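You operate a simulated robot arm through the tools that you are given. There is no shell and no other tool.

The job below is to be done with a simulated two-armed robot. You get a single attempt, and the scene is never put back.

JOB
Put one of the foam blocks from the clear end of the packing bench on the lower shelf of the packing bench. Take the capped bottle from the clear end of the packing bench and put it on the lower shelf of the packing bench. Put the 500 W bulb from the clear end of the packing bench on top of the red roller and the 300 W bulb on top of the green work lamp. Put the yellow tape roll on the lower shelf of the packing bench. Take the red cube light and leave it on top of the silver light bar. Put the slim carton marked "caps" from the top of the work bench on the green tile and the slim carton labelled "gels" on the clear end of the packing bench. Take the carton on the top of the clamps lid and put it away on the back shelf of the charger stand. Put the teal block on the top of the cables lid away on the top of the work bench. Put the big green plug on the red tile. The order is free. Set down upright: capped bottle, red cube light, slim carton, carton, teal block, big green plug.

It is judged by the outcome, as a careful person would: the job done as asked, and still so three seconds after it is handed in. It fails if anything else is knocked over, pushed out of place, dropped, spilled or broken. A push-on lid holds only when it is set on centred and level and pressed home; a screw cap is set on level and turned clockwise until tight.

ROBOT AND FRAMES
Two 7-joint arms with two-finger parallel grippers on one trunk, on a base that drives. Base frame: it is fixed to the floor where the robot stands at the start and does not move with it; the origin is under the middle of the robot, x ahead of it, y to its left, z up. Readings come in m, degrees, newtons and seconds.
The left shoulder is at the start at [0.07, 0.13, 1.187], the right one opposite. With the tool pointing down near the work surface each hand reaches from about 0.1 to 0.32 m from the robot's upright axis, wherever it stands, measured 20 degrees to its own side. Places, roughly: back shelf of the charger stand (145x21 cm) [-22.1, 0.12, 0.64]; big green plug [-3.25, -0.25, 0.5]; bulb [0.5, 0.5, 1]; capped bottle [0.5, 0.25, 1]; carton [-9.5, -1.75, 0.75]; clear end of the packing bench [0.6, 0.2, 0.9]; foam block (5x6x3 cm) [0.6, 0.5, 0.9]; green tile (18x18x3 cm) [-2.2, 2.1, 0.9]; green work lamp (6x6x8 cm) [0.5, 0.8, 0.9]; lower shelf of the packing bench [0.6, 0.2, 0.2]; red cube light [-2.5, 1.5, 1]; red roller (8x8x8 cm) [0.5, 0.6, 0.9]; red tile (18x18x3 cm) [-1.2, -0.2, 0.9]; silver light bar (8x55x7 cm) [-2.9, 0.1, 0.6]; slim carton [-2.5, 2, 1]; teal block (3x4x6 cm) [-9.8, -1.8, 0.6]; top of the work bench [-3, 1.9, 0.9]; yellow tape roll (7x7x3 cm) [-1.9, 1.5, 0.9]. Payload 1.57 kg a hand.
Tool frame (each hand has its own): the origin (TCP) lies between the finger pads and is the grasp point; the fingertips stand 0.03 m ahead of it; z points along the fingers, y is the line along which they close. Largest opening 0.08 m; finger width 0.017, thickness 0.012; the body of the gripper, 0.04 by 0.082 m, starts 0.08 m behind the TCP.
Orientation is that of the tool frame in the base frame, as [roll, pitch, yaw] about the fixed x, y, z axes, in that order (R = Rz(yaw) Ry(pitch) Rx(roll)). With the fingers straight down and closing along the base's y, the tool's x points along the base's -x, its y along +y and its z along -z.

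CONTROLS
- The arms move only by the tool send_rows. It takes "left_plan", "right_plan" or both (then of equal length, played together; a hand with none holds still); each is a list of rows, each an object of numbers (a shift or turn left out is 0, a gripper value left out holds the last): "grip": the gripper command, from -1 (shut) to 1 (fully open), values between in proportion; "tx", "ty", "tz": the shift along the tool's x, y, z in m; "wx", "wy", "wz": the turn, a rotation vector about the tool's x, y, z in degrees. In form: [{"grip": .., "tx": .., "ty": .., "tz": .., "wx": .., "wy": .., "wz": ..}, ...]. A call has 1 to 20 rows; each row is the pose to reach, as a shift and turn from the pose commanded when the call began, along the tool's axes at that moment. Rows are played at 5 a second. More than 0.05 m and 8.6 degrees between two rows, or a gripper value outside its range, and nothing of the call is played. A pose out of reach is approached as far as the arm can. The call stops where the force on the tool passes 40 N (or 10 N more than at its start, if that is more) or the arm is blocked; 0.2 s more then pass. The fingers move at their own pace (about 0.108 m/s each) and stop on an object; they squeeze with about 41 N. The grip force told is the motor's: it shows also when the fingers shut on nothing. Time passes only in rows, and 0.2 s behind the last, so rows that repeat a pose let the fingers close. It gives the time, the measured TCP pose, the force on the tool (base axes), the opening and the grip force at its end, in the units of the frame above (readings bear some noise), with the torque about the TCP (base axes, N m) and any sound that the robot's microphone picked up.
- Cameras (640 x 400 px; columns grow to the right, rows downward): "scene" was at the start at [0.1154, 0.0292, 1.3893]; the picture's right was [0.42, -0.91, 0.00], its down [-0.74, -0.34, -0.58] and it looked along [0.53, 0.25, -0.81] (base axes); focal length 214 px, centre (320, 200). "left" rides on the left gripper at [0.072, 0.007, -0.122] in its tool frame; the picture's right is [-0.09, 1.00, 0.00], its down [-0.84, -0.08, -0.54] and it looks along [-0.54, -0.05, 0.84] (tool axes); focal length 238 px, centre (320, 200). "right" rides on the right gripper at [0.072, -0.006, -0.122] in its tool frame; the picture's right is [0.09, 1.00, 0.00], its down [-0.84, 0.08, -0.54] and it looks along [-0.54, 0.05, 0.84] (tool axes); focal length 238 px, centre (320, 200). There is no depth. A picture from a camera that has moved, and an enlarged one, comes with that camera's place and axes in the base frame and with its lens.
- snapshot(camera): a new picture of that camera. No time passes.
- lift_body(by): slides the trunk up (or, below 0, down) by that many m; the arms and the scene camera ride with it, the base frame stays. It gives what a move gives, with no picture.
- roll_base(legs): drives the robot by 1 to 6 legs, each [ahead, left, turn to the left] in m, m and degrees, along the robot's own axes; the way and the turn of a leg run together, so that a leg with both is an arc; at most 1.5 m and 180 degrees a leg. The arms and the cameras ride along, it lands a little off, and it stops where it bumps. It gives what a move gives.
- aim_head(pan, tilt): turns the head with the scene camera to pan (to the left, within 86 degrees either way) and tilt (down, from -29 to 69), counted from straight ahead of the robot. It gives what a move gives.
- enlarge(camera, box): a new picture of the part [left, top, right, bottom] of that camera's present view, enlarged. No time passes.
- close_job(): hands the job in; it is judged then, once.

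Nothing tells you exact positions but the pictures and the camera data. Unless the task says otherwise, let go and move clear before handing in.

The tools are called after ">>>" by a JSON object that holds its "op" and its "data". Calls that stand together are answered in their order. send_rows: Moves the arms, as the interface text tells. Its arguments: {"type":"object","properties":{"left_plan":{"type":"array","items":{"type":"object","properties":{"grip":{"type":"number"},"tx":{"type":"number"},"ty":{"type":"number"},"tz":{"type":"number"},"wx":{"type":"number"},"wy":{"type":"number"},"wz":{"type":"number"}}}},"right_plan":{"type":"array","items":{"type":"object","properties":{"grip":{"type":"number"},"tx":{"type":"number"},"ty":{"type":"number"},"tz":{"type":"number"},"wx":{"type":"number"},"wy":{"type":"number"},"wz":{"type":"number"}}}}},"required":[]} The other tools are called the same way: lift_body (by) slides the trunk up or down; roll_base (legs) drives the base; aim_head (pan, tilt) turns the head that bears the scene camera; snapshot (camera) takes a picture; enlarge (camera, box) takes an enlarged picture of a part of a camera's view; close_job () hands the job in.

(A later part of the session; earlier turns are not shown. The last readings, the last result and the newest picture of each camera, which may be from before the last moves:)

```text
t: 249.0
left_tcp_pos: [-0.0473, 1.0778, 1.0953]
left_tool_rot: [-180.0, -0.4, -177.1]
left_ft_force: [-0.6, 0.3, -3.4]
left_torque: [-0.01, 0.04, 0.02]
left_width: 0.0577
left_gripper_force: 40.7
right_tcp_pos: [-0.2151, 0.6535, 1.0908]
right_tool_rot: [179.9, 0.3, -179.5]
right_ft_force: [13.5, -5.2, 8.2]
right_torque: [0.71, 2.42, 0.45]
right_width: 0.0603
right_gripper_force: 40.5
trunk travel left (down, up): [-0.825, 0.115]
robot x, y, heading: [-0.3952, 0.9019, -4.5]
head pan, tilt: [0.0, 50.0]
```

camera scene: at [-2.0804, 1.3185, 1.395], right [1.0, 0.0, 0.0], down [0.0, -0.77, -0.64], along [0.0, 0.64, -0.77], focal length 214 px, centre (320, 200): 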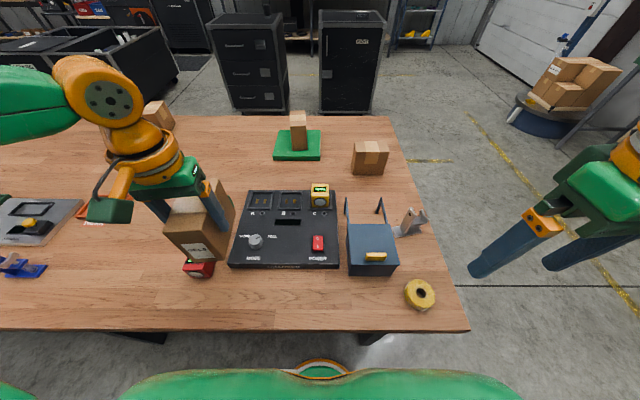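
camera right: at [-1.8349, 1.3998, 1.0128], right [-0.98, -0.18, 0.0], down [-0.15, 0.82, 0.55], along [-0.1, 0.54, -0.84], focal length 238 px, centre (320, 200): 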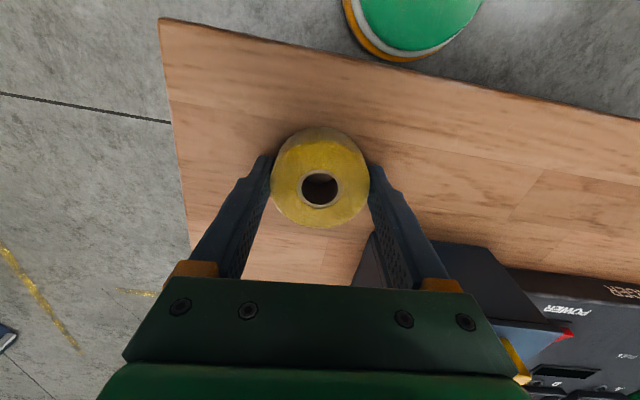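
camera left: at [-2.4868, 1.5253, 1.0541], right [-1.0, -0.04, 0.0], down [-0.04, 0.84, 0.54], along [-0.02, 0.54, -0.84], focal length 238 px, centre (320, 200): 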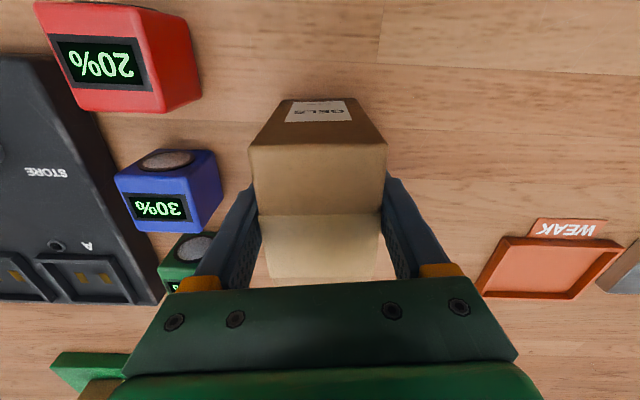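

The right hand reports an odd side force; let me look before doing anything else.

>>> {"op": "snapshot", "data": {"camera": "right"}}

>>> {"op": "aim_head", "data": {"pan": -30, "tilt": 55}}

>>> {"op": "snapshot", "data": {"camera": "scene"}}

```text
taken
camera right: at [-0.2854, 0.6456, 1.2135], right [-0.1, 0.99, 0.0], down [0.83, 0.08, 0.55], along [0.54, 0.06, -0.84], focal length 238 px, centre (320, 200)
```

right: 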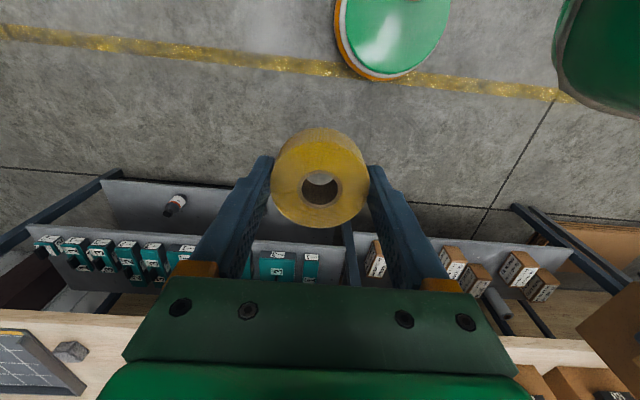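

```text
t: 250.0
left_tcp_pos: [-0.0484, 1.0773, 1.095]
left_tool_rot: [-179.9, -0.4, -177.2]
left_ft_force: [0.4, -0.6, -2.7]
left_torque: [-0.03, 0.05, 0.04]
left_width: 0.0578
left_gripper_force: 41.1
right_tcp_pos: [-0.2146, 0.6523, 1.0912]
right_tool_rot: [179.9, 0.3, -179.5]
right_ft_force: [11.0, -4.9, 4.6]
right_torque: [0.57, 1.78, 0.38]
right_width: 0.0599
right_gripper_force: 40.7
trunk travel left (down, up): [-0.825, 0.115]
robot x, y, heading: [-0.3915, 0.8979, -4.3]
head pan, tilt: [-30.0, 55.0]
```

```text
taken
camera scene: at [-0.2836, 0.8538, 1.3885], right [-0.56, -0.83, 0.0], down [-0.68, 0.46, -0.57], along [0.47, -0.32, -0.82], focal length 214 px, centre (320, 200)
```

scene: 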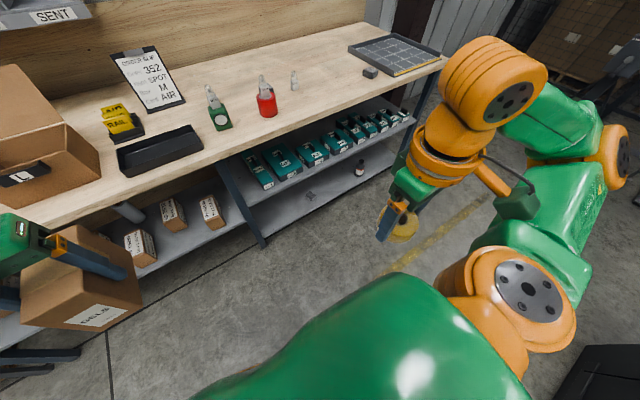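

Just self-contact of the right wrist with its own arm; I'll move that hand forward 7 cm, then go place GELS on the clear end where the bottle stood.

>>> {"op": "send_rows", "data": {"right_plan": [{"tx": -0.035}, {"tx": -0.07}, {"tx": -0.07}]}}

>>> {"op": "roll_base", "data": {"legs": [[0, 0, 4.4], [0, -0.85, 0], [0.45, 0, 0]]}}

>>> {"op": "aim_head", "data": {"pan": 15, "tilt": 50}}

>>> {"op": "snapshot", "data": {"camera": "scene"}}

>>> {"op": "snapshot", "data": {"camera": "left"}}

```text
t: 250.8
left_tcp_pos: [-0.0491, 1.0772, 1.097]
left_tool_rot: [-179.9, -0.4, -177.1]
left_ft_force: [-0.5, -0.2, -2.2]
left_torque: [-0.02, 0.07, -0.02]
left_width: 0.0576
left_gripper_force: 41.3
right_tcp_pos: [-0.1449, 0.6523, 1.0941]
right_tool_rot: [179.8, 0.3, -179.4]
right_ft_force: [0.1, -0.2, -0.3]
right_torque: [0.0, 0.03, 0.01]
right_width: 0.0601
right_gripper_force: 40.3
trunk travel left (down, up): [-0.825, 0.115]
robot x, y, heading: [-0.3909, 0.899, -4.5]
head pan, tilt: [-30.0, 55.0]
```

```text
t: 258.1
left_tcp_pos: [0.4041, 0.2722, 1.0962]
left_tool_rot: [179.9, -0.3, -172.2]
left_ft_force: [-0.2, -0.2, -3.5]
left_torque: [-0.03, 0.02, -0.04]
left_width: 0.0579
left_gripper_force: 40.9
right_tcp_pos: [0.3456, -0.159, 1.0946]
right_tool_rot: [180.0, 0.4, -174.4]
right_ft_force: [-0.1, -0.2, -0.2]
right_torque: [0.0, -0.02, 0.0]
right_width: 0.06
right_gripper_force: 40.9
trunk travel left (down, up): [-0.825, 0.115]
robot x, y, heading: [0.0728, 0.0672, 0.4]
head pan, tilt: [-30.0, 55.0]
```

```text
t: 259.2
left_tcp_pos: [0.4052, 0.2734, 1.0961]
left_tool_rot: [180.0, -0.3, -172.2]
left_ft_force: [0.5, 0.9, -3.3]
left_torque: [0.01, 0.04, -0.03]
left_width: 0.0577
left_gripper_force: 41.0
right_tcp_pos: [0.3481, -0.159, 1.0941]
right_tool_rot: [179.9, 0.4, -174.5]
right_ft_force: [1.8, -0.5, -1.5]
right_torque: [0.0, -0.03, -0.01]
right_width: 0.0599
right_gripper_force: 40.6
trunk travel left (down, up): [-0.825, 0.115]
robot x, y, heading: [0.0796, 0.0657, 0.6]
head pan, tilt: [15.0, 50.0]
```

```text
taken
camera scene: at [0.201, 0.0855, 1.395], right [0.27, -0.96, 0.0], down [-0.74, -0.2, -0.64], along [0.62, 0.17, -0.77], focal length 214 px, centre (320, 200)
```

scene: 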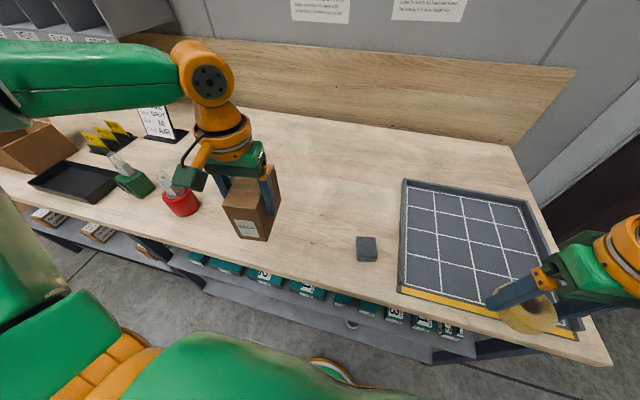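

```text
taken
camera left: at [0.3346, 0.2695, 1.2176], right [-0.04, 1.0, 0.0], down [0.84, 0.04, 0.54], along [0.54, 0.02, -0.84], focal length 238 px, centre (320, 200)
```

left: 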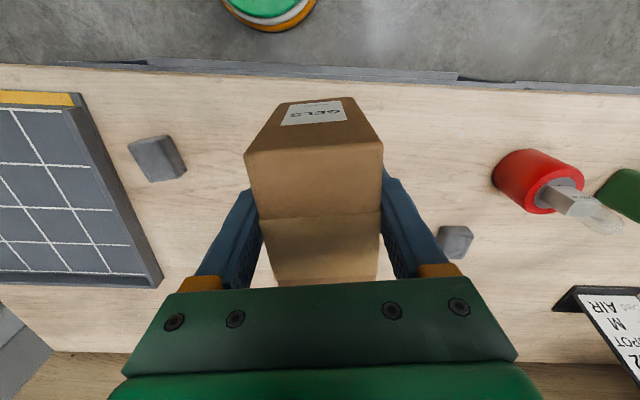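

>>> {"op": "send_rows", "data": {"left_plan": [{"tx": -0.04, "ty": -0.0055}, {"tx": -0.0793, "ty": -0.0109}, {"tx": -0.0793, "ty": -0.0109, "tz": 0.045}, {"tx": -0.0793, "ty": -0.0109, "tz": 0.09}, {"tx": -0.0793, "ty": -0.0109, "tz": 0.128}, {"tx": -0.0793, "ty": -0.0109, "tz": 0.128}]}}

>>> {"op": "snapshot", "data": {"camera": "left"}}

>>> {"op": "enlarge", "data": {"camera": "scene", "box": [160, 140, 320, 270]}}

```text
t: 260.6
left_tcp_pos: [0.4857, 0.2707, 0.9672]
left_tool_rot: [180.0, -0.3, -172.2]
left_ft_force: [-0.1, -0.6, -3.5]
left_torque: [0.03, 0.06, 0.0]
left_width: 0.0575
left_gripper_force: 40.9
right_tcp_pos: [0.3481, -0.1586, 1.093]
right_tool_rot: [180.0, 0.2, -174.5]
right_ft_force: [-0.2, 0.2, -0.4]
right_torque: [-0.01, 0.01, 0.01]
right_width: 0.0603
right_gripper_force: 41.2
trunk travel left (down, up): [-0.825, 0.115]
robot x, y, heading: [0.0769, 0.0685, 0.5]
head pan, tilt: [15.0, 50.0]
```

```text
taken
camera left: at [0.4143, 0.2686, 1.089], right [-0.04, 1.0, 0.0], down [0.84, 0.04, 0.54], along [0.54, 0.02, -0.84], focal length 238 px, centre (320, 200)
```

left: 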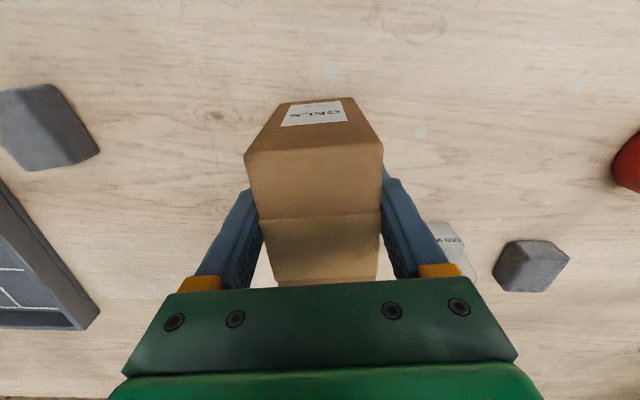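

```text
3.08 times, centred on (240, 205) of scene
camera zoom: at [0.201, 0.0857, 1.395], right [0.27, -0.96, 0.0], down [-0.74, -0.21, -0.64], along [0.62, 0.17, -0.77], focal length 660 px, centre (566, 185)
```

zoom: 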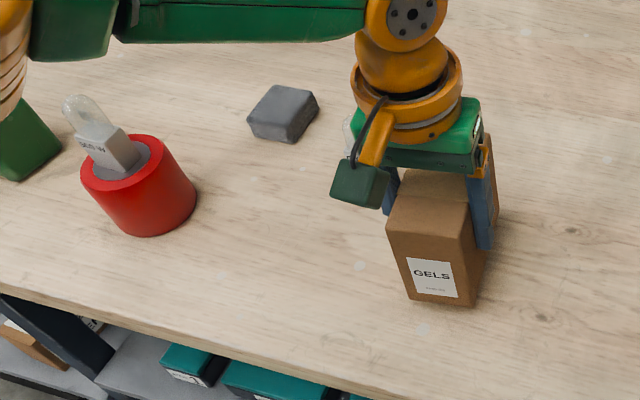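

>>> {"op": "send_rows", "data": {"left_plan": [{"tz": 0.003}, {"tz": 0.005}, {"tz": 0.006}, {"tz": 0.006}]}}

```text
t: 261.6
left_tcp_pos: [0.4844, 0.2726, 0.9604]
left_tool_rot: [-180.0, -0.6, -172.2]
left_ft_force: [1.1, -0.9, -2.4]
left_torque: [0.0, 0.05, 0.01]
left_width: 0.0575
left_gripper_force: 40.8
right_tcp_pos: [0.3473, -0.1591, 1.0928]
right_tool_rot: [179.9, 0.3, -174.5]
right_ft_force: [0.2, 0.1, -0.5]
right_torque: [0.03, -0.01, -0.01]
right_width: 0.06
right_gripper_force: 41.0
trunk travel left (down, up): [-0.825, 0.115]
robot x, y, heading: [0.0747, 0.0658, 0.3]
head pan, tilt: [15.0, 50.0]
```

>>> {"op": "send_rows", "data": {"left_plan": [{"tz": 0.0015}, {"tz": 0.003}, {"tz": 0.003}]}}

```text
t: 262.4
left_tcp_pos: [0.4848, 0.2735, 0.9588]
left_tool_rot: [180.0, -0.5, -172.2]
left_ft_force: [0.0, 0.0, -2.5]
left_torque: [0.01, 0.05, -0.02]
left_width: 0.0577
left_gripper_force: 40.7
right_tcp_pos: [0.3466, -0.1582, 1.0931]
right_tool_rot: [179.9, 0.2, -174.5]
right_ft_force: [-0.1, -1.0, -0.1]
right_torque: [0.04, 0.02, -0.01]
right_width: 0.0603
right_gripper_force: 40.9
trunk travel left (down, up): [-0.825, 0.115]
robot x, y, heading: [0.0811, 0.0667, 0.7]
head pan, tilt: [15.0, 50.0]
```

>>> {"op": "send_rows", "data": {"left_plan": [{"tz": 0.0015}, {"tz": 0.003}, {"tz": 0.003}]}}

>>> {"op": "enlarge", "data": {"camera": "scene", "box": [230, 170, 310, 250]}}

```text
t: 263.2
left_tcp_pos: [0.4849, 0.2724, 0.9553]
left_tool_rot: [180.0, -0.5, -172.2]
left_ft_force: [-0.5, -0.2, -2.7]
left_torque: [-0.02, 0.09, 0.02]
left_width: 0.0574
left_gripper_force: 40.7
right_tcp_pos: [0.3478, -0.16, 1.0918]
right_tool_rot: [179.9, 0.3, -174.5]
right_ft_force: [0.0, 0.2, 0.6]
right_torque: [-0.03, -0.01, -0.03]
right_width: 0.0599
right_gripper_force: 40.9
trunk travel left (down, up): [-0.825, 0.115]
robot x, y, heading: [0.0763, 0.0658, 0.7]
head pan, tilt: [15.0, 50.0]
```

```text
5.00 times, centred on (270, 210) of scene
camera zoom: at [0.2014, 0.0856, 1.395], right [0.27, -0.96, 0.0], down [-0.74, -0.21, -0.64], along [0.62, 0.17, -0.77], focal length 1072 px, centre (570, 150)
```

zoom: 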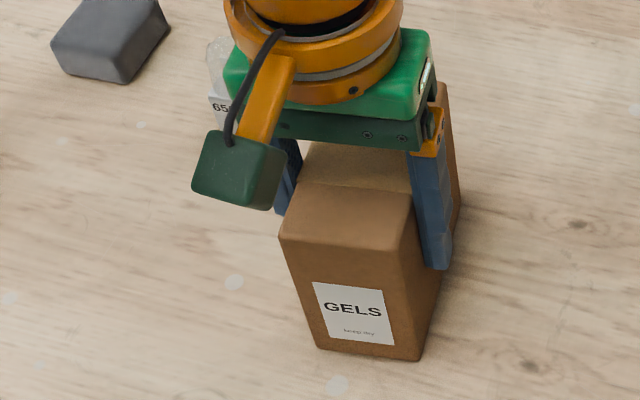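

>>> {"op": "send_rows", "data": {"left_plan": [{"tz": 0.001}, {"tz": 0.002}, {"tz": 0.003}, {"tz": 0.003}]}}

```text
t: 264.2
left_tcp_pos: [0.4832, 0.2727, 0.9542]
left_tool_rot: [179.9, -0.5, -172.1]
left_ft_force: [0.3, -0.6, -2.6]
left_torque: [-0.03, 0.06, 0.01]
left_width: 0.0576
left_gripper_force: 41.3
right_tcp_pos: [0.3473, -0.1593, 1.0937]
right_tool_rot: [179.8, 0.4, -174.5]
right_ft_force: [0.0, -0.1, -1.1]
right_torque: [0.02, 0.0, 0.0]
right_width: 0.0599
right_gripper_force: 41.3
trunk travel left (down, up): [-0.825, 0.115]
robot x, y, heading: [0.0789, 0.065, 0.7]
head pan, tilt: [15.0, 50.0]
```

>>> {"op": "send_rows", "data": {"left_plan": [{"tz": 0.001}, {"tz": 0.002}, {"tz": 0.003}, {"tz": 0.003}]}}

```text
t: 265.2
left_tcp_pos: [0.4837, 0.2719, 0.9519]
left_tool_rot: [180.0, -0.1, -172.2]
left_ft_force: [10.5, 8.0, 31.6]
left_torque: [0.58, 0.24, -0.21]
left_width: 0.0577
left_gripper_force: 41.2
right_tcp_pos: [0.3464, -0.1599, 1.095]
right_tool_rot: [179.9, 0.4, -174.5]
right_ft_force: [0.2, -0.8, -0.4]
right_torque: [0.02, 0.0, -0.03]
right_width: 0.0601
right_gripper_force: 41.0
trunk travel left (down, up): [-0.825, 0.115]
robot x, y, heading: [0.077, 0.0726, 0.4]
head pan, tilt: [15.0, 50.0]
```

>>> {"op": "send_rows", "data": {"left_plan": [{"tz": -0.0025}, {"tz": -0.0025}, {"tz": -0.0025, "grip": -0.2}, {"tz": -0.0025, "grip": 0.4}, {"tz": -0.0025, "grip": 1}, {"tz": -0.0025, "grip": 1}, {"tz": -0.04, "grip": 1}, {"tz": -0.08, "grip": 1}, {"tz": -0.12, "grip": 1}, {"tz": -0.16, "grip": 1}]}}

>>> {"op": "snapshot", "data": {"camera": "scene"}}

```text
t: 267.4
left_tcp_pos: [0.4858, 0.2753, 1.1092]
left_tool_rot: [179.9, -0.4, -172.3]
left_ft_force: [-1.0, -0.4, 0.9]
left_torque: [0.0, 0.02, 0.01]
left_width: 0.0797
left_gripper_force: 0.0
right_tcp_pos: [0.3469, -0.1604, 1.0944]
right_tool_rot: [179.9, 0.3, -174.4]
right_ft_force: [0.2, 0.4, 0.1]
right_torque: [0.05, 0.01, 0.0]
right_width: 0.0598
right_gripper_force: 41.3
trunk travel left (down, up): [-0.825, 0.115]
robot x, y, heading: [0.0794, 0.0693, 0.8]
head pan, tilt: [15.0, 50.0]
```

```text
taken
camera scene: at [0.2, 0.0849, 1.3951], right [0.27, -0.96, 0.0], down [-0.74, -0.21, -0.64], along [0.62, 0.17, -0.77], focal length 214 px, centre (320, 200)
```

scene: 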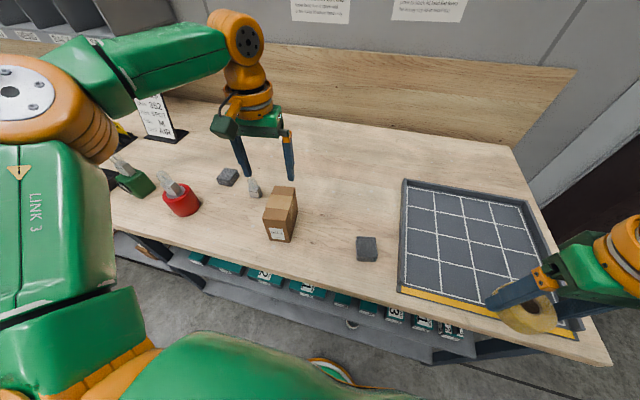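

GELS is on the clear end. Now the tape: back off, shift, tuck the left hand, and lower the trunk.

>>> {"op": "roll_base", "data": {"legs": [[-0.45, 0, -0.6], [0, 0.36, 0]]}}

>>> {"op": "send_rows", "data": {"left_plan": [{"tx": 0.04}, {"tx": 0.08}, {"tx": 0.12}, {"tx": 0.16}, {"tx": 0.19}, {"tx": 0.19}], "right_plan": [{"tx": -0.03}, {"tx": -0.06}, {"tx": -0.09}, {"tx": -0.12}, {"tx": -0.13}, {"tx": -0.13}]}}

>>> {"op": "lift_body", "data": {"by": -0.4}}

>>> {"op": "lift_body", "data": {"by": -0.4}}

>>> {"op": "aim_head", "data": {"pan": 0, "tilt": 30}}

>>> {"op": "snapshot", "data": {"camera": "scene"}}

```text
t: 272.0
left_tcp_pos: [0.0398, 0.6314, 1.109]
left_tool_rot: [179.9, -0.4, -172.6]
left_ft_force: [-0.5, -0.2, 0.4]
left_torque: [-0.01, 0.0, -0.02]
left_width: 0.08
left_gripper_force: 0.0
right_tcp_pos: [-0.1017, 0.1982, 1.0939]
right_tool_rot: [179.8, 0.3, -175.0]
right_ft_force: [-0.5, 0.3, -0.3]
right_torque: [0.01, 0.0, 0.0]
right_width: 0.0599
right_gripper_force: 40.7
trunk travel left (down, up): [-0.825, 0.115]
robot x, y, heading: [-0.3736, 0.4287, 0.2]
head pan, tilt: [15.0, 50.0]
```

```text
t: 273.4
left_tcp_pos: [-0.1476, 0.6083, 1.107]
left_tool_rot: [179.9, -0.4, -172.4]
left_ft_force: [0.2, 0.5, -0.3]
left_torque: [0.02, 0.02, 0.04]
left_width: 0.0799
left_gripper_force: 0.1
right_tcp_pos: [0.0296, 0.2107, 1.0916]
right_tool_rot: [179.9, 0.3, -174.9]
right_ft_force: [0.6, -0.1, 0.6]
right_torque: [0.02, 0.04, -0.03]
right_width: 0.0599
right_gripper_force: 41.0
trunk travel left (down, up): [-0.825, 0.115]
robot x, y, heading: [-0.3703, 0.4248, 0.1]
head pan, tilt: [15.0, 50.0]
```

```text
t: 277.3
left_tcp_pos: [-0.1471, 0.6101, 0.7061]
left_tool_rot: [-179.9, -0.4, -172.6]
left_ft_force: [0.6, 0.4, 0.1]
left_torque: [0.01, -0.04, 0.0]
left_width: 0.08
left_gripper_force: 0.1
right_tcp_pos: [0.028, 0.21, 0.6931]
right_tool_rot: [179.9, 0.3, -174.9]
right_ft_force: [-0.7, -0.2, -0.7]
right_torque: [0.03, -0.02, -0.01]
right_width: 0.0597
right_gripper_force: 41.1
trunk travel left (down, up): [-0.425, 0.515]
robot x, y, heading: [-0.3697, 0.4267, -0.0]
head pan, tilt: [15.0, 50.0]
```

```text
t: 281.1
left_tcp_pos: [-0.1475, 0.6099, 0.3075]
left_tool_rot: [-180.0, -0.5, -172.6]
left_ft_force: [0.6, -0.6, 0.3]
left_torque: [0.01, -0.01, 0.0]
left_width: 0.0798
left_gripper_force: 0.0
right_tcp_pos: [0.0284, 0.2103, 0.2919]
right_tool_rot: [-180.0, 0.3, -174.9]
right_ft_force: [-0.1, 0.0, -0.2]
right_torque: [0.0, 0.02, 0.0]
right_width: 0.0598
right_gripper_force: 41.2
trunk travel left (down, up): [-0.025, 0.915]
robot x, y, heading: [-0.3724, 0.4265, 0.3]
head pan, tilt: [15.0, 50.0]
```

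```text
t: 281.9
left_tcp_pos: [-0.1477, 0.6091, 0.3074]
left_tool_rot: [179.9, -0.4, -172.6]
left_ft_force: [-0.1, 0.9, 0.3]
left_torque: [-0.01, -0.01, 0.0]
left_width: 0.0801
left_gripper_force: 0.0
right_tcp_pos: [0.0298, 0.2096, 0.292]
right_tool_rot: [179.9, 0.2, -174.8]
right_ft_force: [0.3, 0.5, -0.6]
right_torque: [-0.05, -0.02, -0.01]
right_width: 0.0596
right_gripper_force: 41.0
trunk travel left (down, up): [-0.025, 0.915]
robot x, y, heading: [-0.3676, 0.4281, 0.5]
head pan, tilt: [0.0, 30.0]
```

```text
taken
camera scene: at [-0.2306, 0.4255, 0.6245], right [0.0, -1.0, 0.0], down [-0.5, 0.0, -0.87], along [0.87, 0.0, -0.5], focal length 214 px, centre (320, 200)
```

scene: 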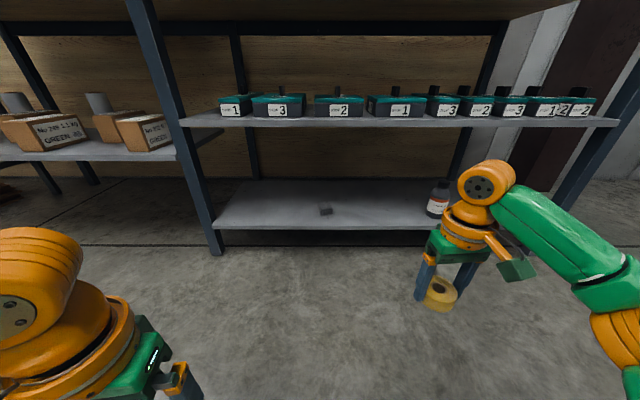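

The elbow stays in front of the shelf, so a straight-in approach between foam and bottle works. Lower the tape to just above shelf height and drive in.

>>> {"op": "send_rows", "data": {"right_plan": [{"tz": 0.03}, {"tz": 0.06}, {"tz": 0.085}, {"tz": 0.085}]}}

>>> {"op": "roll_base", "data": {"legs": [[0.3, 0, 0]]}}

>>> {"op": "snapshot", "data": {"camera": "scene"}}

>>> {"op": "snapshot", "data": {"camera": "right"}}

```text
t: 282.9
left_tcp_pos: [-0.1469, 0.6099, 0.3081]
left_tool_rot: [-180.0, -0.5, -172.6]
left_ft_force: [-0.2, 0.2, -0.5]
left_torque: [-0.01, -0.02, -0.02]
left_width: 0.0801
left_gripper_force: 0.2
right_tcp_pos: [0.0289, 0.209, 0.2086]
right_tool_rot: [179.8, 0.4, -174.9]
right_ft_force: [0.0, 0.1, -0.3]
right_torque: [-0.01, 0.02, -0.02]
right_width: 0.0598
right_gripper_force: 41.1
trunk travel left (down, up): [-0.025, 0.915]
robot x, y, heading: [-0.3715, 0.4262, 0.2]
head pan, tilt: [0.0, 30.0]
```

```text
t: 284.9
left_tcp_pos: [0.1391, 0.6092, 0.3064]
left_tool_rot: [180.0, -0.4, -172.8]
left_ft_force: [-0.3, 0.4, -0.1]
left_torque: [-0.01, 0.01, -0.05]
left_width: 0.0801
left_gripper_force: 0.0
right_tcp_pos: [0.3126, 0.2076, 0.2093]
right_tool_rot: [179.9, 0.2, -175.1]
right_ft_force: [-1.0, -0.5, -0.6]
right_torque: [0.02, -0.01, 0.0]
right_width: 0.0596
right_gripper_force: 40.8
trunk travel left (down, up): [-0.025, 0.915]
robot x, y, heading: [-0.0864, 0.4317, -0.0]
head pan, tilt: [0.0, 30.0]
```

```text
taken
camera scene: at [0.0545, 0.4252, 0.6246], right [0.0, -1.0, 0.0], down [-0.5, 0.0, -0.87], along [0.87, 0.0, -0.5], focal length 214 px, centre (320, 200)
```

scene: 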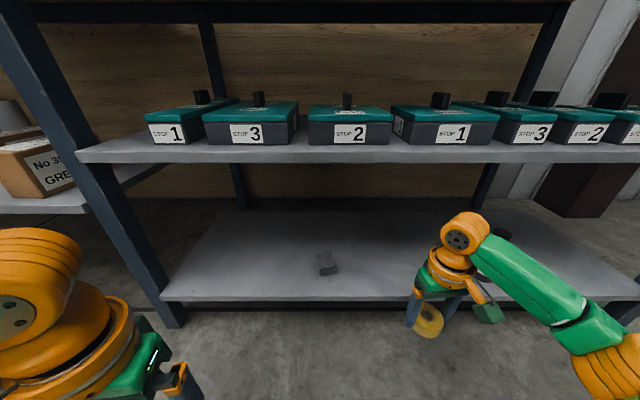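

```text
taken
camera right: at [0.2429, 0.196, 0.3301], right [-0.18, 0.98, 0.0], down [0.82, 0.15, 0.55], along [0.54, 0.1, -0.84], focal length 238 px, centre (320, 200)
```

right: 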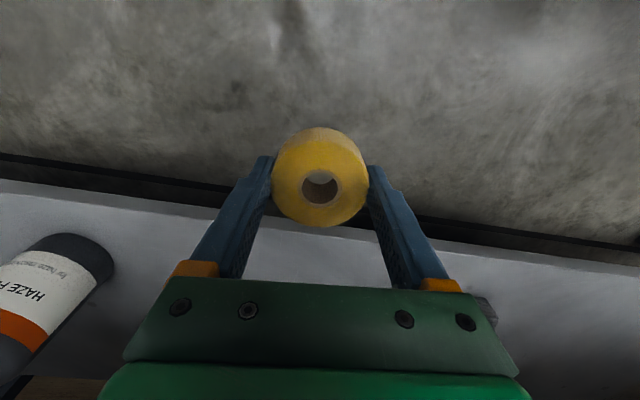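

I'll shift 6 cm left so the right forearm stays clear of the bottle, then go in.

>>> {"op": "roll_base", "data": {"legs": [[0, 0.065, 0]]}}

>>> {"op": "roll_base", "data": {"legs": [[0.12, 0, 0]]}}

>>> {"op": "snapshot", "data": {"camera": "scene"}}

>>> {"op": "snapshot", "data": {"camera": "right"}}

```text
t: 285.9
left_tcp_pos: [0.1384, 0.6732, 0.3079]
left_tool_rot: [-180.0, -0.4, -172.8]
left_ft_force: [0.7, 0.7, -1.0]
left_torque: [-0.01, 0.02, -0.02]
left_width: 0.0801
left_gripper_force: 0.0
right_tcp_pos: [0.3134, 0.2734, 0.2064]
right_tool_rot: [179.9, 0.3, -175.1]
right_ft_force: [0.1, -0.4, -0.1]
right_torque: [0.03, 0.01, -0.03]
right_width: 0.0599
right_gripper_force: 40.7
trunk travel left (down, up): [-0.025, 0.915]
robot x, y, heading: [-0.0848, 0.4909, 0.0]
head pan, tilt: [0.0, 30.0]
```

```text
t: 287.1
left_tcp_pos: [0.256, 0.6748, 0.3077]
left_tool_rot: [-180.0, -0.4, -172.7]
left_ft_force: [-1.1, -0.9, -0.1]
left_torque: [-0.02, 0.0, 0.02]
left_width: 0.0802
left_gripper_force: 0.1
right_tcp_pos: [0.431, 0.2723, 0.2086]
right_tool_rot: [179.9, 0.2, -175.2]
right_ft_force: [-0.7, 0.2, -0.5]
right_torque: [-0.01, 0.03, -0.03]
right_width: 0.06
right_gripper_force: 41.5
trunk travel left (down, up): [-0.025, 0.915]
robot x, y, heading: [0.0354, 0.4887, -0.1]
head pan, tilt: [0.0, 30.0]
```

```text
taken
camera scene: at [0.1714, 0.4903, 0.6246], right [0.0, -1.0, 0.0], down [-0.5, 0.0, -0.87], along [0.87, 0.0, -0.5], focal length 214 px, centre (320, 200)
```

scene: 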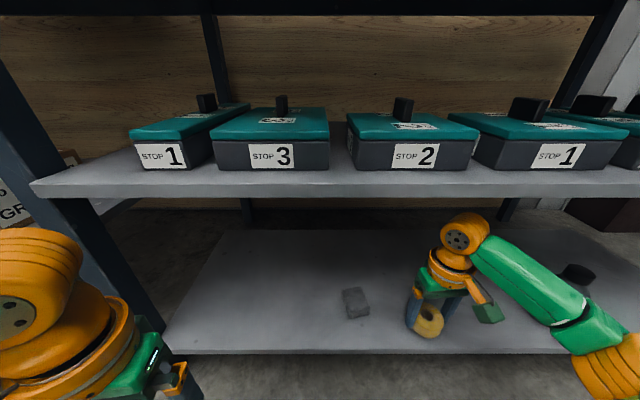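

```text
taken
camera right: at [0.3596, 0.2608, 0.3301], right [-0.17, 0.98, 0.0], down [0.82, 0.15, 0.55], along [0.54, 0.1, -0.84], focal length 238 px, centre (320, 200)
```

right: 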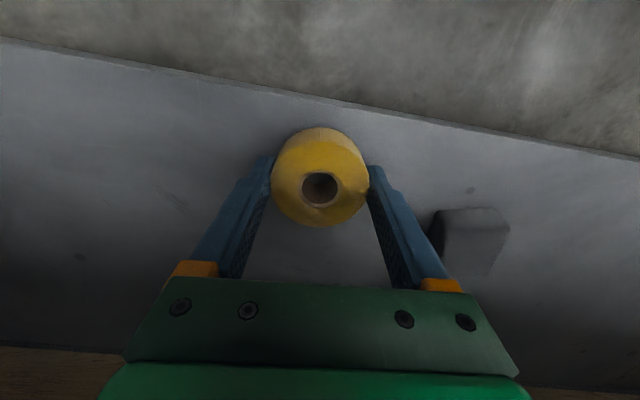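

>>> {"op": "send_rows", "data": {"right_plan": [{"tx": -0.015}, {"tx": -0.025}, {"tx": -0.025, "tz": 0.008}, {"tx": -0.025, "tz": 0.013}, {"tx": -0.025, "tz": 0.013}]}}

```text
t: 288.3
left_tcp_pos: [0.2548, 0.6743, 0.3076]
left_tool_rot: [-180.0, -0.4, -172.8]
left_ft_force: [0.1, -0.3, -0.4]
left_torque: [-0.02, 0.01, 0.02]
left_width: 0.0799
left_gripper_force: 0.0
right_tcp_pos: [0.4557, 0.2751, 0.1953]
right_tool_rot: [179.9, 0.2, -175.1]
right_ft_force: [-0.3, -0.2, -0.6]
right_torque: [0.03, 0.01, -0.01]
right_width: 0.0602
right_gripper_force: 41.4
trunk travel left (down, up): [-0.025, 0.915]
robot x, y, heading: [0.0308, 0.4916, -0.1]
head pan, tilt: [0.0, 30.0]
```

>>> {"op": "send_rows", "data": {"right_plan": [{"tz": 0.0015}, {"tz": 0.003}, {"tz": 0.0045}, {"tz": 0.0045}]}}

```text
t: 289.3
left_tcp_pos: [0.2568, 0.6737, 0.3077]
left_tool_rot: [-179.9, -0.4, -172.8]
left_ft_force: [0.0, 0.2, 0.2]
left_torque: [0.0, 0.01, -0.01]
left_width: 0.0801
left_gripper_force: 0.1
right_tcp_pos: [0.4554, 0.2765, 0.1931]
right_tool_rot: [-180.0, 0.5, -175.2]
right_ft_force: [5.8, -1.2, 12.5]
right_torque: [-0.07, 0.02, 0.02]
right_width: 0.0599
right_gripper_force: 41.0
trunk travel left (down, up): [-0.025, 0.915]
robot x, y, heading: [0.0338, 0.4922, -0.4]
head pan, tilt: [0.0, 30.0]
```

Contact. Relieve, release, and withdraw horizontally.

>>> {"op": "send_rows", "data": {"right_plan": [{"tz": -0.002}, {"tz": -0.002, "grip": 0}, {"tz": -0.002, "grip": 1}, {"tz": -0.002, "grip": 1}, {"tz": -0.006, "grip": 1}, {"tz": -0.006, "tx": 0.03, "grip": 1}, {"tz": -0.006, "tx": 0.06, "grip": 1}, {"tz": -0.006, "tx": 0.09, "grip": 1}, {"tz": -0.006, "tx": 0.12, "grip": 1}]}}

>>> {"op": "snapshot", "data": {"camera": "right"}}

>>> {"op": "roll_base", "data": {"legs": [[-0.4, 0, 0]]}}

>>> {"op": "snapshot", "data": {"camera": "scene"}}

```text
t: 291.3
left_tcp_pos: [0.2546, 0.6731, 0.3074]
left_tool_rot: [180.0, -0.4, -172.8]
left_ft_force: [-1.1, -0.3, -0.6]
left_torque: [0.01, 0.0, 0.01]
left_width: 0.08
left_gripper_force: 0.1
right_tcp_pos: [0.3332, 0.2655, 0.1946]
right_tool_rot: [179.9, 0.3, -175.2]
right_ft_force: [1.0, 0.4, 0.5]
right_torque: [0.01, -0.02, 0.02]
right_width: 0.0797
right_gripper_force: 0.0
trunk travel left (down, up): [-0.025, 0.915]
robot x, y, heading: [0.0314, 0.4926, 0.0]
head pan, tilt: [0.0, 30.0]
```

```text
taken
camera right: at [0.2633, 0.2545, 0.3162], right [-0.17, 0.98, 0.0], down [0.82, 0.15, 0.55], along [0.54, 0.1, -0.84], focal length 238 px, centre (320, 200)
```

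right: 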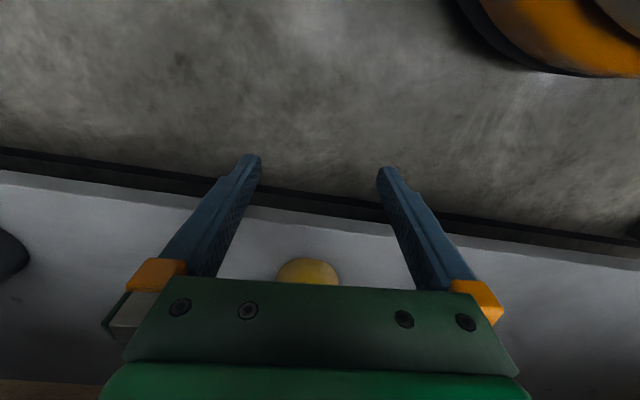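

```text
t: 293.8
left_tcp_pos: [-0.1361, 0.6739, 0.3074]
left_tool_rot: [179.9, -0.4, -172.9]
left_ft_force: [-0.3, 0.2, 0.3]
left_torque: [0.0, -0.02, 0.03]
left_width: 0.08
left_gripper_force: 0.0
right_tcp_pos: [-0.0611, 0.2658, 0.1935]
right_tool_rot: [179.9, 0.3, -175.4]
right_ft_force: [-0.3, 0.7, -0.1]
right_torque: [-0.01, -0.03, 0.02]
right_width: 0.08
right_gripper_force: 0.1
trunk travel left (down, up): [-0.025, 0.915]
robot x, y, heading: [-0.3602, 0.4941, -0.4]
head pan, tilt: [0.0, 30.0]
```

```text
taken
camera scene: at [-0.2221, 0.4913, 0.6246], right [-0.01, -1.0, 0.0], down [-0.5, 0.0, -0.87], along [0.87, 0.0, -0.5], focal length 214 px, centre (320, 200)
```

scene: 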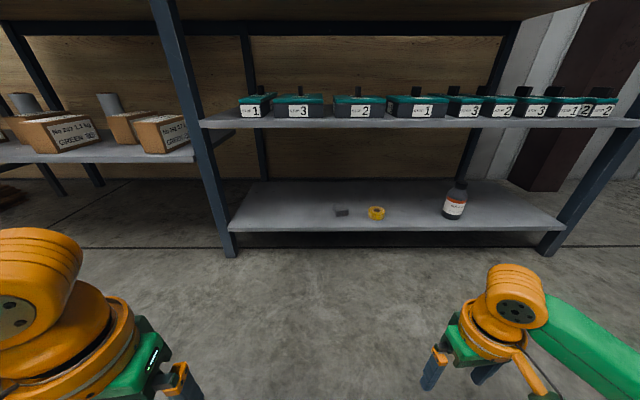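

Foam, tape and bottle are all on the lower shelf. Next the red cube light: raise, turn, and drive to the work bench's south side.

>>> {"op": "lift_body", "data": {"by": 0.4}}

>>> {"op": "lift_body", "data": {"by": 0.4}}

>>> {"op": "send_rows", "data": {"right_plan": [{"tz": -0.04}, {"tz": -0.08}, {"tz": -0.12}]}}

>>> {"op": "roll_base", "data": {"legs": [[0, 0, 92], [0.45, 0, 0], [0, 1.4, 0], [0, 0.5, 0]]}}

>>> {"op": "aim_head", "data": {"pan": 0, "tilt": 50}}

>>> {"op": "snapshot", "data": {"camera": "scene"}}

```text
t: 297.6
left_tcp_pos: [-0.1367, 0.674, 0.7063]
left_tool_rot: [-180.0, -0.3, -173.0]
left_ft_force: [-0.7, 0.4, -0.8]
left_torque: [0.01, 0.01, -0.04]
left_width: 0.08
left_gripper_force: 0.1
right_tcp_pos: [-0.0602, 0.2678, 0.5943]
right_tool_rot: [179.9, 0.4, -175.4]
right_ft_force: [-0.3, -0.4, -0.4]
right_torque: [-0.02, -0.02, 0.05]
right_width: 0.0801
right_gripper_force: 0.1
trunk travel left (down, up): [-0.425, 0.515]
robot x, y, heading: [-0.3606, 0.4936, -0.2]
head pan, tilt: [0.0, 30.0]
```

```text
t: 301.4
left_tcp_pos: [-0.1365, 0.6742, 1.1082]
left_tool_rot: [180.0, -0.3, -173.0]
left_ft_force: [0.4, 0.4, 0.0]
left_torque: [0.0, -0.01, 0.0]
left_width: 0.0799
left_gripper_force: 0.1
right_tcp_pos: [-0.0606, 0.2666, 0.9935]
right_tool_rot: [179.9, 0.3, -175.4]
right_ft_force: [0.5, 0.1, 0.6]
right_torque: [-0.01, 0.0, 0.01]
right_width: 0.08
right_gripper_force: 0.2
trunk travel left (down, up): [-0.825, 0.115]
robot x, y, heading: [-0.3612, 0.4959, 0.1]
head pan, tilt: [0.0, 30.0]
```

```text
t: 302.2
left_tcp_pos: [-0.1384, 0.6755, 1.1082]
left_tool_rot: [-179.9, -0.4, -173.0]
left_ft_force: [0.3, 0.3, 0.3]
left_torque: [-0.01, 0.02, 0.02]
left_width: 0.0797
left_gripper_force: 0.1
right_tcp_pos: [-0.0635, 0.2671, 1.1148]
right_tool_rot: [179.9, 0.2, -175.4]
right_ft_force: [-0.2, 0.0, -0.3]
right_torque: [-0.01, 0.03, 0.01]
right_width: 0.0799
right_gripper_force: 0.1
trunk travel left (down, up): [-0.825, 0.115]
robot x, y, heading: [-0.3673, 0.4925, -0.1]
head pan, tilt: [0.0, 30.0]
```

```text
t: 318.1
left_tcp_pos: [-2.4841, 1.0503, 1.1073]
left_tool_rot: [179.9, -0.4, -79.1]
left_ft_force: [0.3, 0.0, -0.5]
left_torque: [0.0, -0.01, -0.02]
left_width: 0.0799
left_gripper_force: 0.1
right_tcp_pos: [-2.0814, 1.1523, 1.1152]
right_tool_rot: [179.8, 0.4, -81.5]
right_ft_force: [0.3, -1.5, -0.7]
right_torque: [-0.01, 0.02, 0.01]
right_width: 0.0798
right_gripper_force: 0.1
trunk travel left (down, up): [-0.825, 0.115]
robot x, y, heading: [-2.2907, 0.8373, 93.7]
head pan, tilt: [0.0, 30.0]
```

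```text
t: 318.9
left_tcp_pos: [-2.4846, 1.0488, 1.1074]
left_tool_rot: [180.0, -0.4, -79.2]
left_ft_force: [0.1, -0.8, 0.4]
left_torque: [0.03, -0.04, -0.02]
left_width: 0.0801
left_gripper_force: 0.0
right_tcp_pos: [-2.0833, 1.1515, 1.1145]
right_tool_rot: [180.0, 0.3, -81.5]
right_ft_force: [0.1, -0.8, 0.6]
right_torque: [0.0, 0.01, -0.01]
right_width: 0.0801
right_gripper_force: 0.0
trunk travel left (down, up): [-0.825, 0.115]
robot x, y, heading: [-2.2908, 0.8355, 93.4]
head pan, tilt: [0.0, 50.0]
```

```text
taken
camera scene: at [-2.2979, 0.9624, 1.3951], right [1.0, 0.06, 0.0], down [0.05, -0.76, -0.64], along [-0.04, 0.64, -0.77], focal length 214 px, centre (320, 200)
```

scene: 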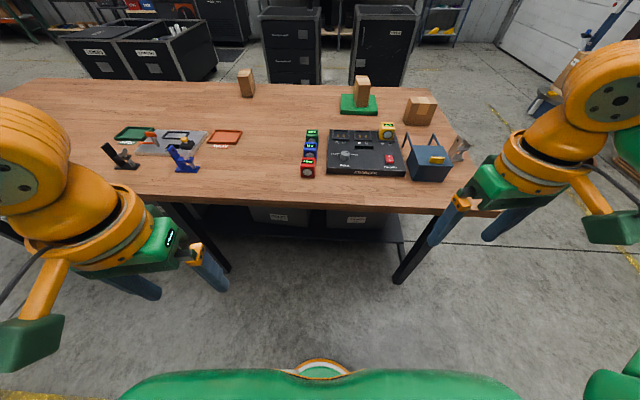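

>>> {"op": "roll_base", "data": {"legs": [[0, -0.12, -3.6], [0.34, 0, 0]]}}

>>> {"op": "send_rows", "data": {"left_plan": [{"wz": 5, "grip": 0.6}, {"wz": 9, "grip": 0.6}]}}

>>> {"op": "snapshot", "data": {"camera": "left"}}

>>> {"op": "enlarge", "data": {"camera": "scene", "box": [220, 160, 380, 270]}}

```text
t: 321.9
left_tcp_pos: [-2.351, 1.4071, 1.1083]
left_tool_rot: [-179.9, -0.3, -82.9]
left_ft_force: [-0.3, -0.1, 0.5]
left_torque: [-0.01, -0.02, -0.03]
left_width: 0.0799
left_gripper_force: 0.1
right_tcp_pos: [-1.9434, 1.4826, 1.1139]
right_tool_rot: [180.0, 0.4, -85.4]
right_ft_force: [0.6, 0.1, 0.8]
right_torque: [0.01, 0.03, 0.01]
right_width: 0.0801
right_gripper_force: 0.1
trunk travel left (down, up): [-0.825, 0.115]
robot x, y, heading: [-2.1712, 1.1847, 89.8]
head pan, tilt: [0.0, 50.0]
```

```text
t: 322.6
left_tcp_pos: [-2.3508, 1.4079, 1.1075]
left_tool_rot: [-179.8, -0.3, -92.0]
left_ft_force: [0.4, 0.4, 0.1]
left_torque: [0.02, 0.0, 0.0]
left_width: 0.0639
left_gripper_force: 0.1
right_tcp_pos: [-1.943, 1.484, 1.1145]
right_tool_rot: [179.9, 0.3, -85.3]
right_ft_force: [0.4, 0.0, 0.3]
right_torque: [0.0, 0.02, 0.0]
right_width: 0.0801
right_gripper_force: 0.1
trunk travel left (down, up): [-0.825, 0.115]
robot x, y, heading: [-2.1684, 1.1823, 89.6]
head pan, tilt: [0.0, 50.0]
```

```text
taken
camera left: at [-2.3599, 1.3375, 1.2282], right [-0.99, 0.13, 0.0], down [0.11, 0.84, 0.54], along [0.07, 0.53, -0.84], focal length 238 px, centre (320, 200)
```

left: 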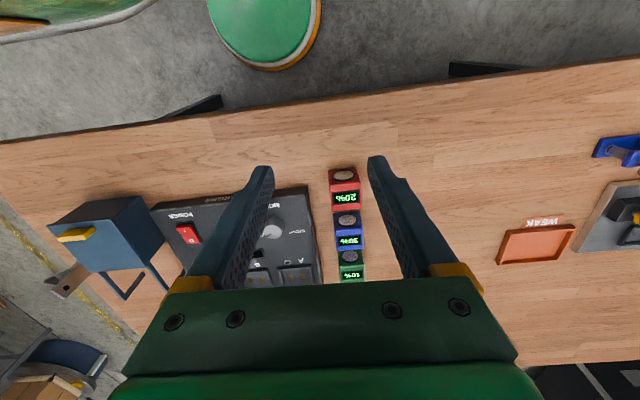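

```text
3.64 times, centred on (300, 215) of scene
camera zoom: at [-2.1698, 1.3089, 1.3952], right [1.0, 0.0, 0.0], down [0.0, -0.77, -0.64], along [0.0, 0.64, -0.77], focal length 780 px, centre (393, 146)
```

zoom: 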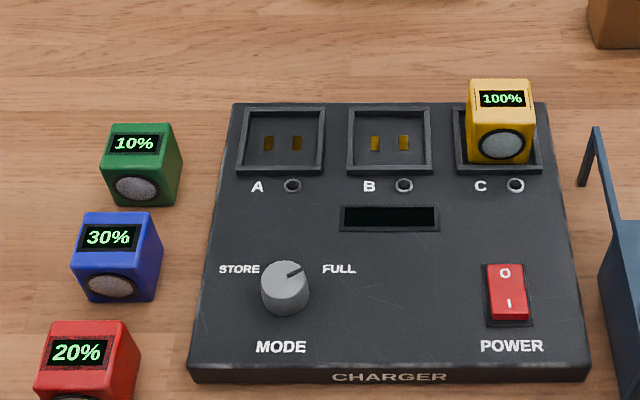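

Red cube light centre near (−2.375, 1.537), aligned with the gripper, with about 3 cm gaps around. I'll hover over it with a slightly narrowed opening.

>>> {"op": "send_rows", "data": {"left_plan": [{"tx": -0.04, "ty": 0.009, "grip": 0.75}, {"tx": -0.08, "ty": 0.018, "tz": 0.02, "grip": 0.75}, {"tx": -0.118, "ty": 0.027, "tz": 0.045, "grip": 0.75}, {"tx": -0.128, "ty": 0.0292, "tz": 0.08, "grip": 0.75}, {"tx": -0.128, "ty": 0.0292, "tz": 0.12, "grip": 0.75}, {"tx": -0.128, "ty": 0.0292, "tz": 0.12, "grip": 0.75}]}}

>>> {"op": "snapshot", "data": {"camera": "left"}}

>>> {"op": "enlarge", "data": {"camera": "left", "box": [230, 90, 410, 220]}}

```text
t: 323.9
left_tcp_pos: [-2.3776, 1.5379, 0.985]
left_tool_rot: [-179.8, -0.5, -92.0]
left_ft_force: [-0.5, -0.1, 0.5]
left_torque: [0.01, 0.0, -0.01]
left_width: 0.0701
left_gripper_force: 0.1
right_tcp_pos: [-1.9424, 1.4845, 1.1144]
right_tool_rot: [179.9, 0.3, -85.3]
right_ft_force: [0.2, -0.5, 0.2]
right_torque: [0.02, 0.0, 0.0]
right_width: 0.0799
right_gripper_force: 0.1
trunk travel left (down, up): [-0.825, 0.115]
robot x, y, heading: [-2.1738, 1.1841, 89.8]
head pan, tilt: [0.0, 50.0]
```

```text
taken
camera left: at [-2.3863, 1.4669, 1.1058], right [-0.99, 0.13, 0.0], down [0.11, 0.84, 0.54], along [0.07, 0.53, -0.84], focal length 238 px, centre (320, 200)
```

left: 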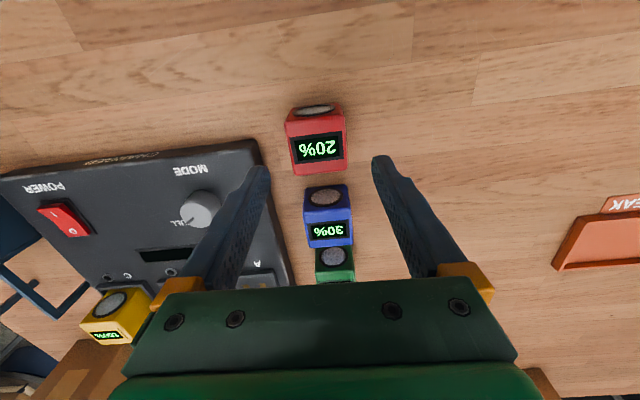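

```text
3.08 times, centred on (320, 155) of left
camera zoom: at [-2.3863, 1.4669, 1.1058], right [-0.99, 0.13, 0.0], down [0.11, 0.84, 0.54], along [0.07, 0.53, -0.84], focal length 733 px, centre (320, 338)
```

zoom: 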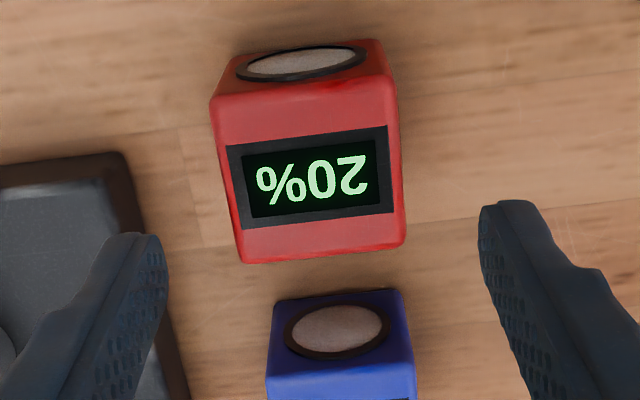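

Well aligned. Descend, grip, lift.

>>> {"op": "send_rows", "data": {"left_plan": [{"tz": 0.03, "grip": 0.75}, {"tz": 0.06, "grip": 0.75}, {"tz": 0.087, "grip": 0.75}, {"tz": 0.087, "grip": 0.75}, {"tz": 0.087, "grip": 0.2}, {"tz": 0.087, "grip": -0.4}, {"tz": 0.087, "grip": -1}, {"tz": 0.087, "grip": -1}, {"tz": 0.05, "grip": -1}, {"tz": 0.01, "grip": -1}, {"tz": -0.03, "grip": -1}, {"tz": -0.07, "grip": -1}, {"tz": -0.11, "grip": -1}]}}

>>> {"op": "snapshot", "data": {"camera": "left"}}

```text
t: 326.8
left_tcp_pos: [-2.3755, 1.5379, 1.0965]
left_tool_rot: [-179.9, -0.3, -92.0]
left_ft_force: [-0.4, -0.1, -1.7]
left_torque: [0.03, 0.02, 0.02]
left_width: 0.05
left_gripper_force: 40.8
right_tcp_pos: [-1.9429, 1.4839, 1.1137]
right_tool_rot: [179.9, 0.3, -85.3]
right_ft_force: [-0.1, 0.2, 0.1]
right_torque: [0.0, 0.02, 0.04]
right_width: 0.0799
right_gripper_force: 0.0
trunk travel left (down, up): [-0.825, 0.115]
robot x, y, heading: [-2.1717, 1.1803, 90.2]
head pan, tilt: [0.0, 50.0]
```

```text
taken
camera left: at [-2.3847, 1.4673, 1.2177], right [-0.99, 0.13, 0.0], down [0.11, 0.84, 0.54], along [0.07, 0.53, -0.84], focal length 238 px, centre (320, 200)
```

left: 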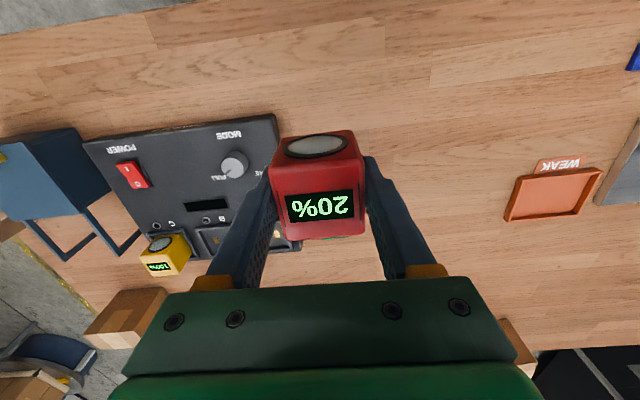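

Red cube is held. Back off, move west, and turn around to look for the silver light bar.

>>> {"op": "roll_base", "data": {"legs": [[-0.36, 0, 0], [0, 0.6, 0], [0, 0, 180]]}}

>>> {"op": "aim_head", "data": {"pan": 0, "tilt": 40}}

>>> {"op": "snapshot", "data": {"camera": "scene"}}

```text
t: 339.4
left_tcp_pos: [-2.5734, 0.4785, 1.0955]
left_tool_rot: [-179.8, -0.4, 88.2]
left_ft_force: [-0.1, -1.3, -1.1]
left_torque: [0.0, -0.01, -0.01]
left_width: 0.0498
left_gripper_force: 40.4
right_tcp_pos: [-3.0062, 0.5308, 1.115]
right_tool_rot: [179.8, 0.2, 94.9]
right_ft_force: [-0.4, -0.1, -0.4]
right_torque: [0.01, 0.04, 0.0]
right_width: 0.0801
right_gripper_force: 0.0
trunk travel left (down, up): [-0.825, 0.115]
robot x, y, heading: [-2.7826, 0.8314, -90.0]
head pan, tilt: [0.0, 50.0]
```

```text
t: 340.2
left_tcp_pos: [-2.5731, 0.4775, 1.0954]
left_tool_rot: [-179.9, -0.3, 88.2]
left_ft_force: [0.6, 0.5, -2.1]
left_torque: [0.0, 0.02, 0.0]
left_width: 0.0498
left_gripper_force: 40.7
right_tcp_pos: [-3.0063, 0.5314, 1.1146]
right_tool_rot: [179.9, 0.4, 94.9]
right_ft_force: [-0.4, 0.6, -0.3]
right_torque: [-0.02, -0.02, 0.0]
right_width: 0.0799
right_gripper_force: 0.1
trunk travel left (down, up): [-0.825, 0.115]
robot x, y, heading: [-2.7853, 0.8317, -90.2]
head pan, tilt: [0.0, 40.0]
```

```text
taken
camera scene: at [-2.7827, 0.695, 1.4091], right [-1.0, 0.0, 0.0], down [0.0, 0.64, -0.77], along [0.0, -0.77, -0.64], focal length 214 px, centre (320, 200)
```

scene: 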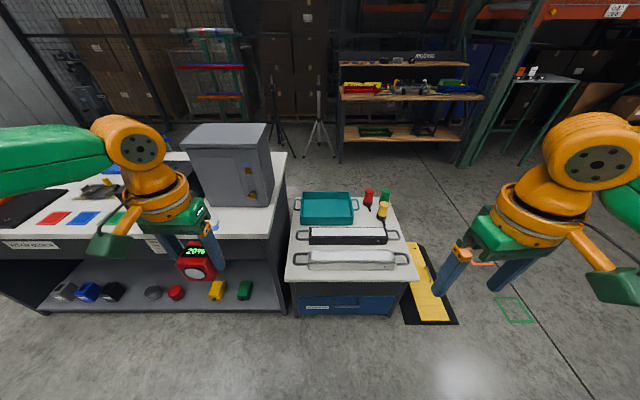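

>>> {"op": "enlarge", "data": {"camera": "scene", "box": [270, 170, 450, 300]}}

>>> {"op": "enlarge", "data": {"camera": "scene", "box": [340, 170, 420, 240]}}

>>> {"op": "enlarge", "data": {"camera": "scene", "box": [0, 140, 200, 310]}}

```text
3.08 times, centred on (360, 235) of scene
camera zoom: at [-2.7827, 0.695, 1.4091], right [-1.0, 0.0, 0.0], down [0.0, 0.64, -0.77], along [0.0, -0.77, -0.64], focal length 660 px, centre (197, 92)
```

zoom: 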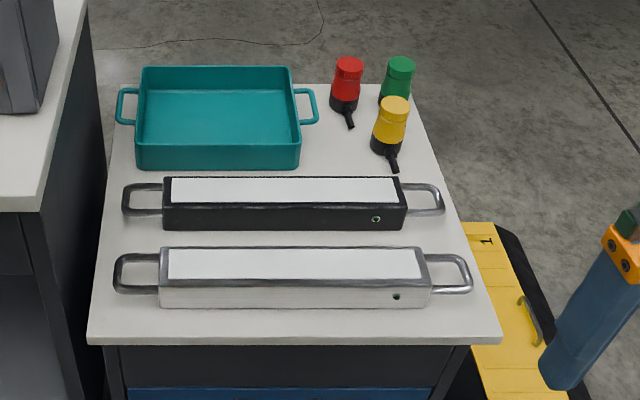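

```text
5.71 times, centred on (380, 205) of scene
camera zoom: at [-2.7827, 0.695, 1.4091], right [-1.0, 0.0, 0.0], down [0.0, 0.64, -0.77], along [0.0, -0.77, -0.64], focal length 1226 px, centre (-23, 171)
```

zoom: 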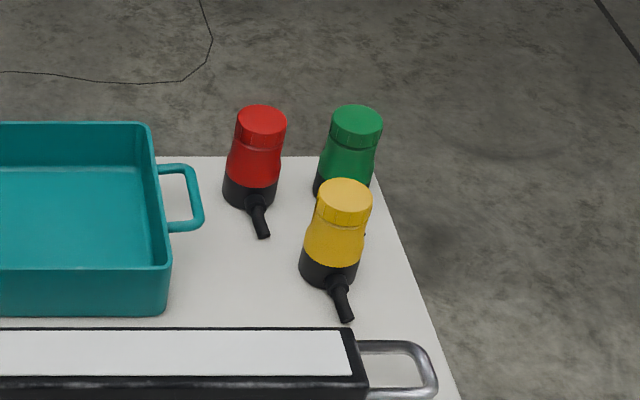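

```text
2.35 times, centred on (100, 225) of scene
camera zoom: at [-2.7827, 0.695, 1.4091], right [-1.0, 0.0, 0.0], down [0.0, 0.64, -0.77], along [0.0, -0.77, -0.64], focal length 505 px, centre (838, 141)
```

zoom: 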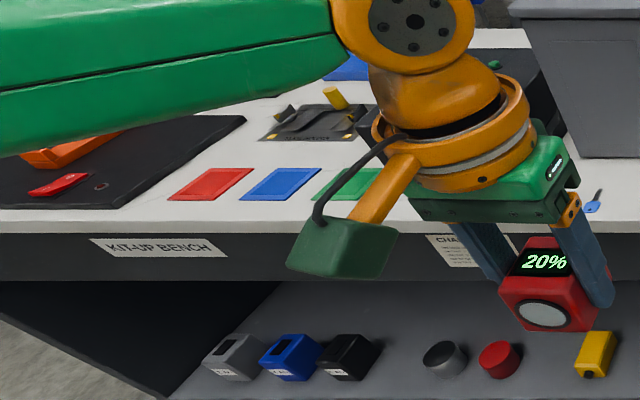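

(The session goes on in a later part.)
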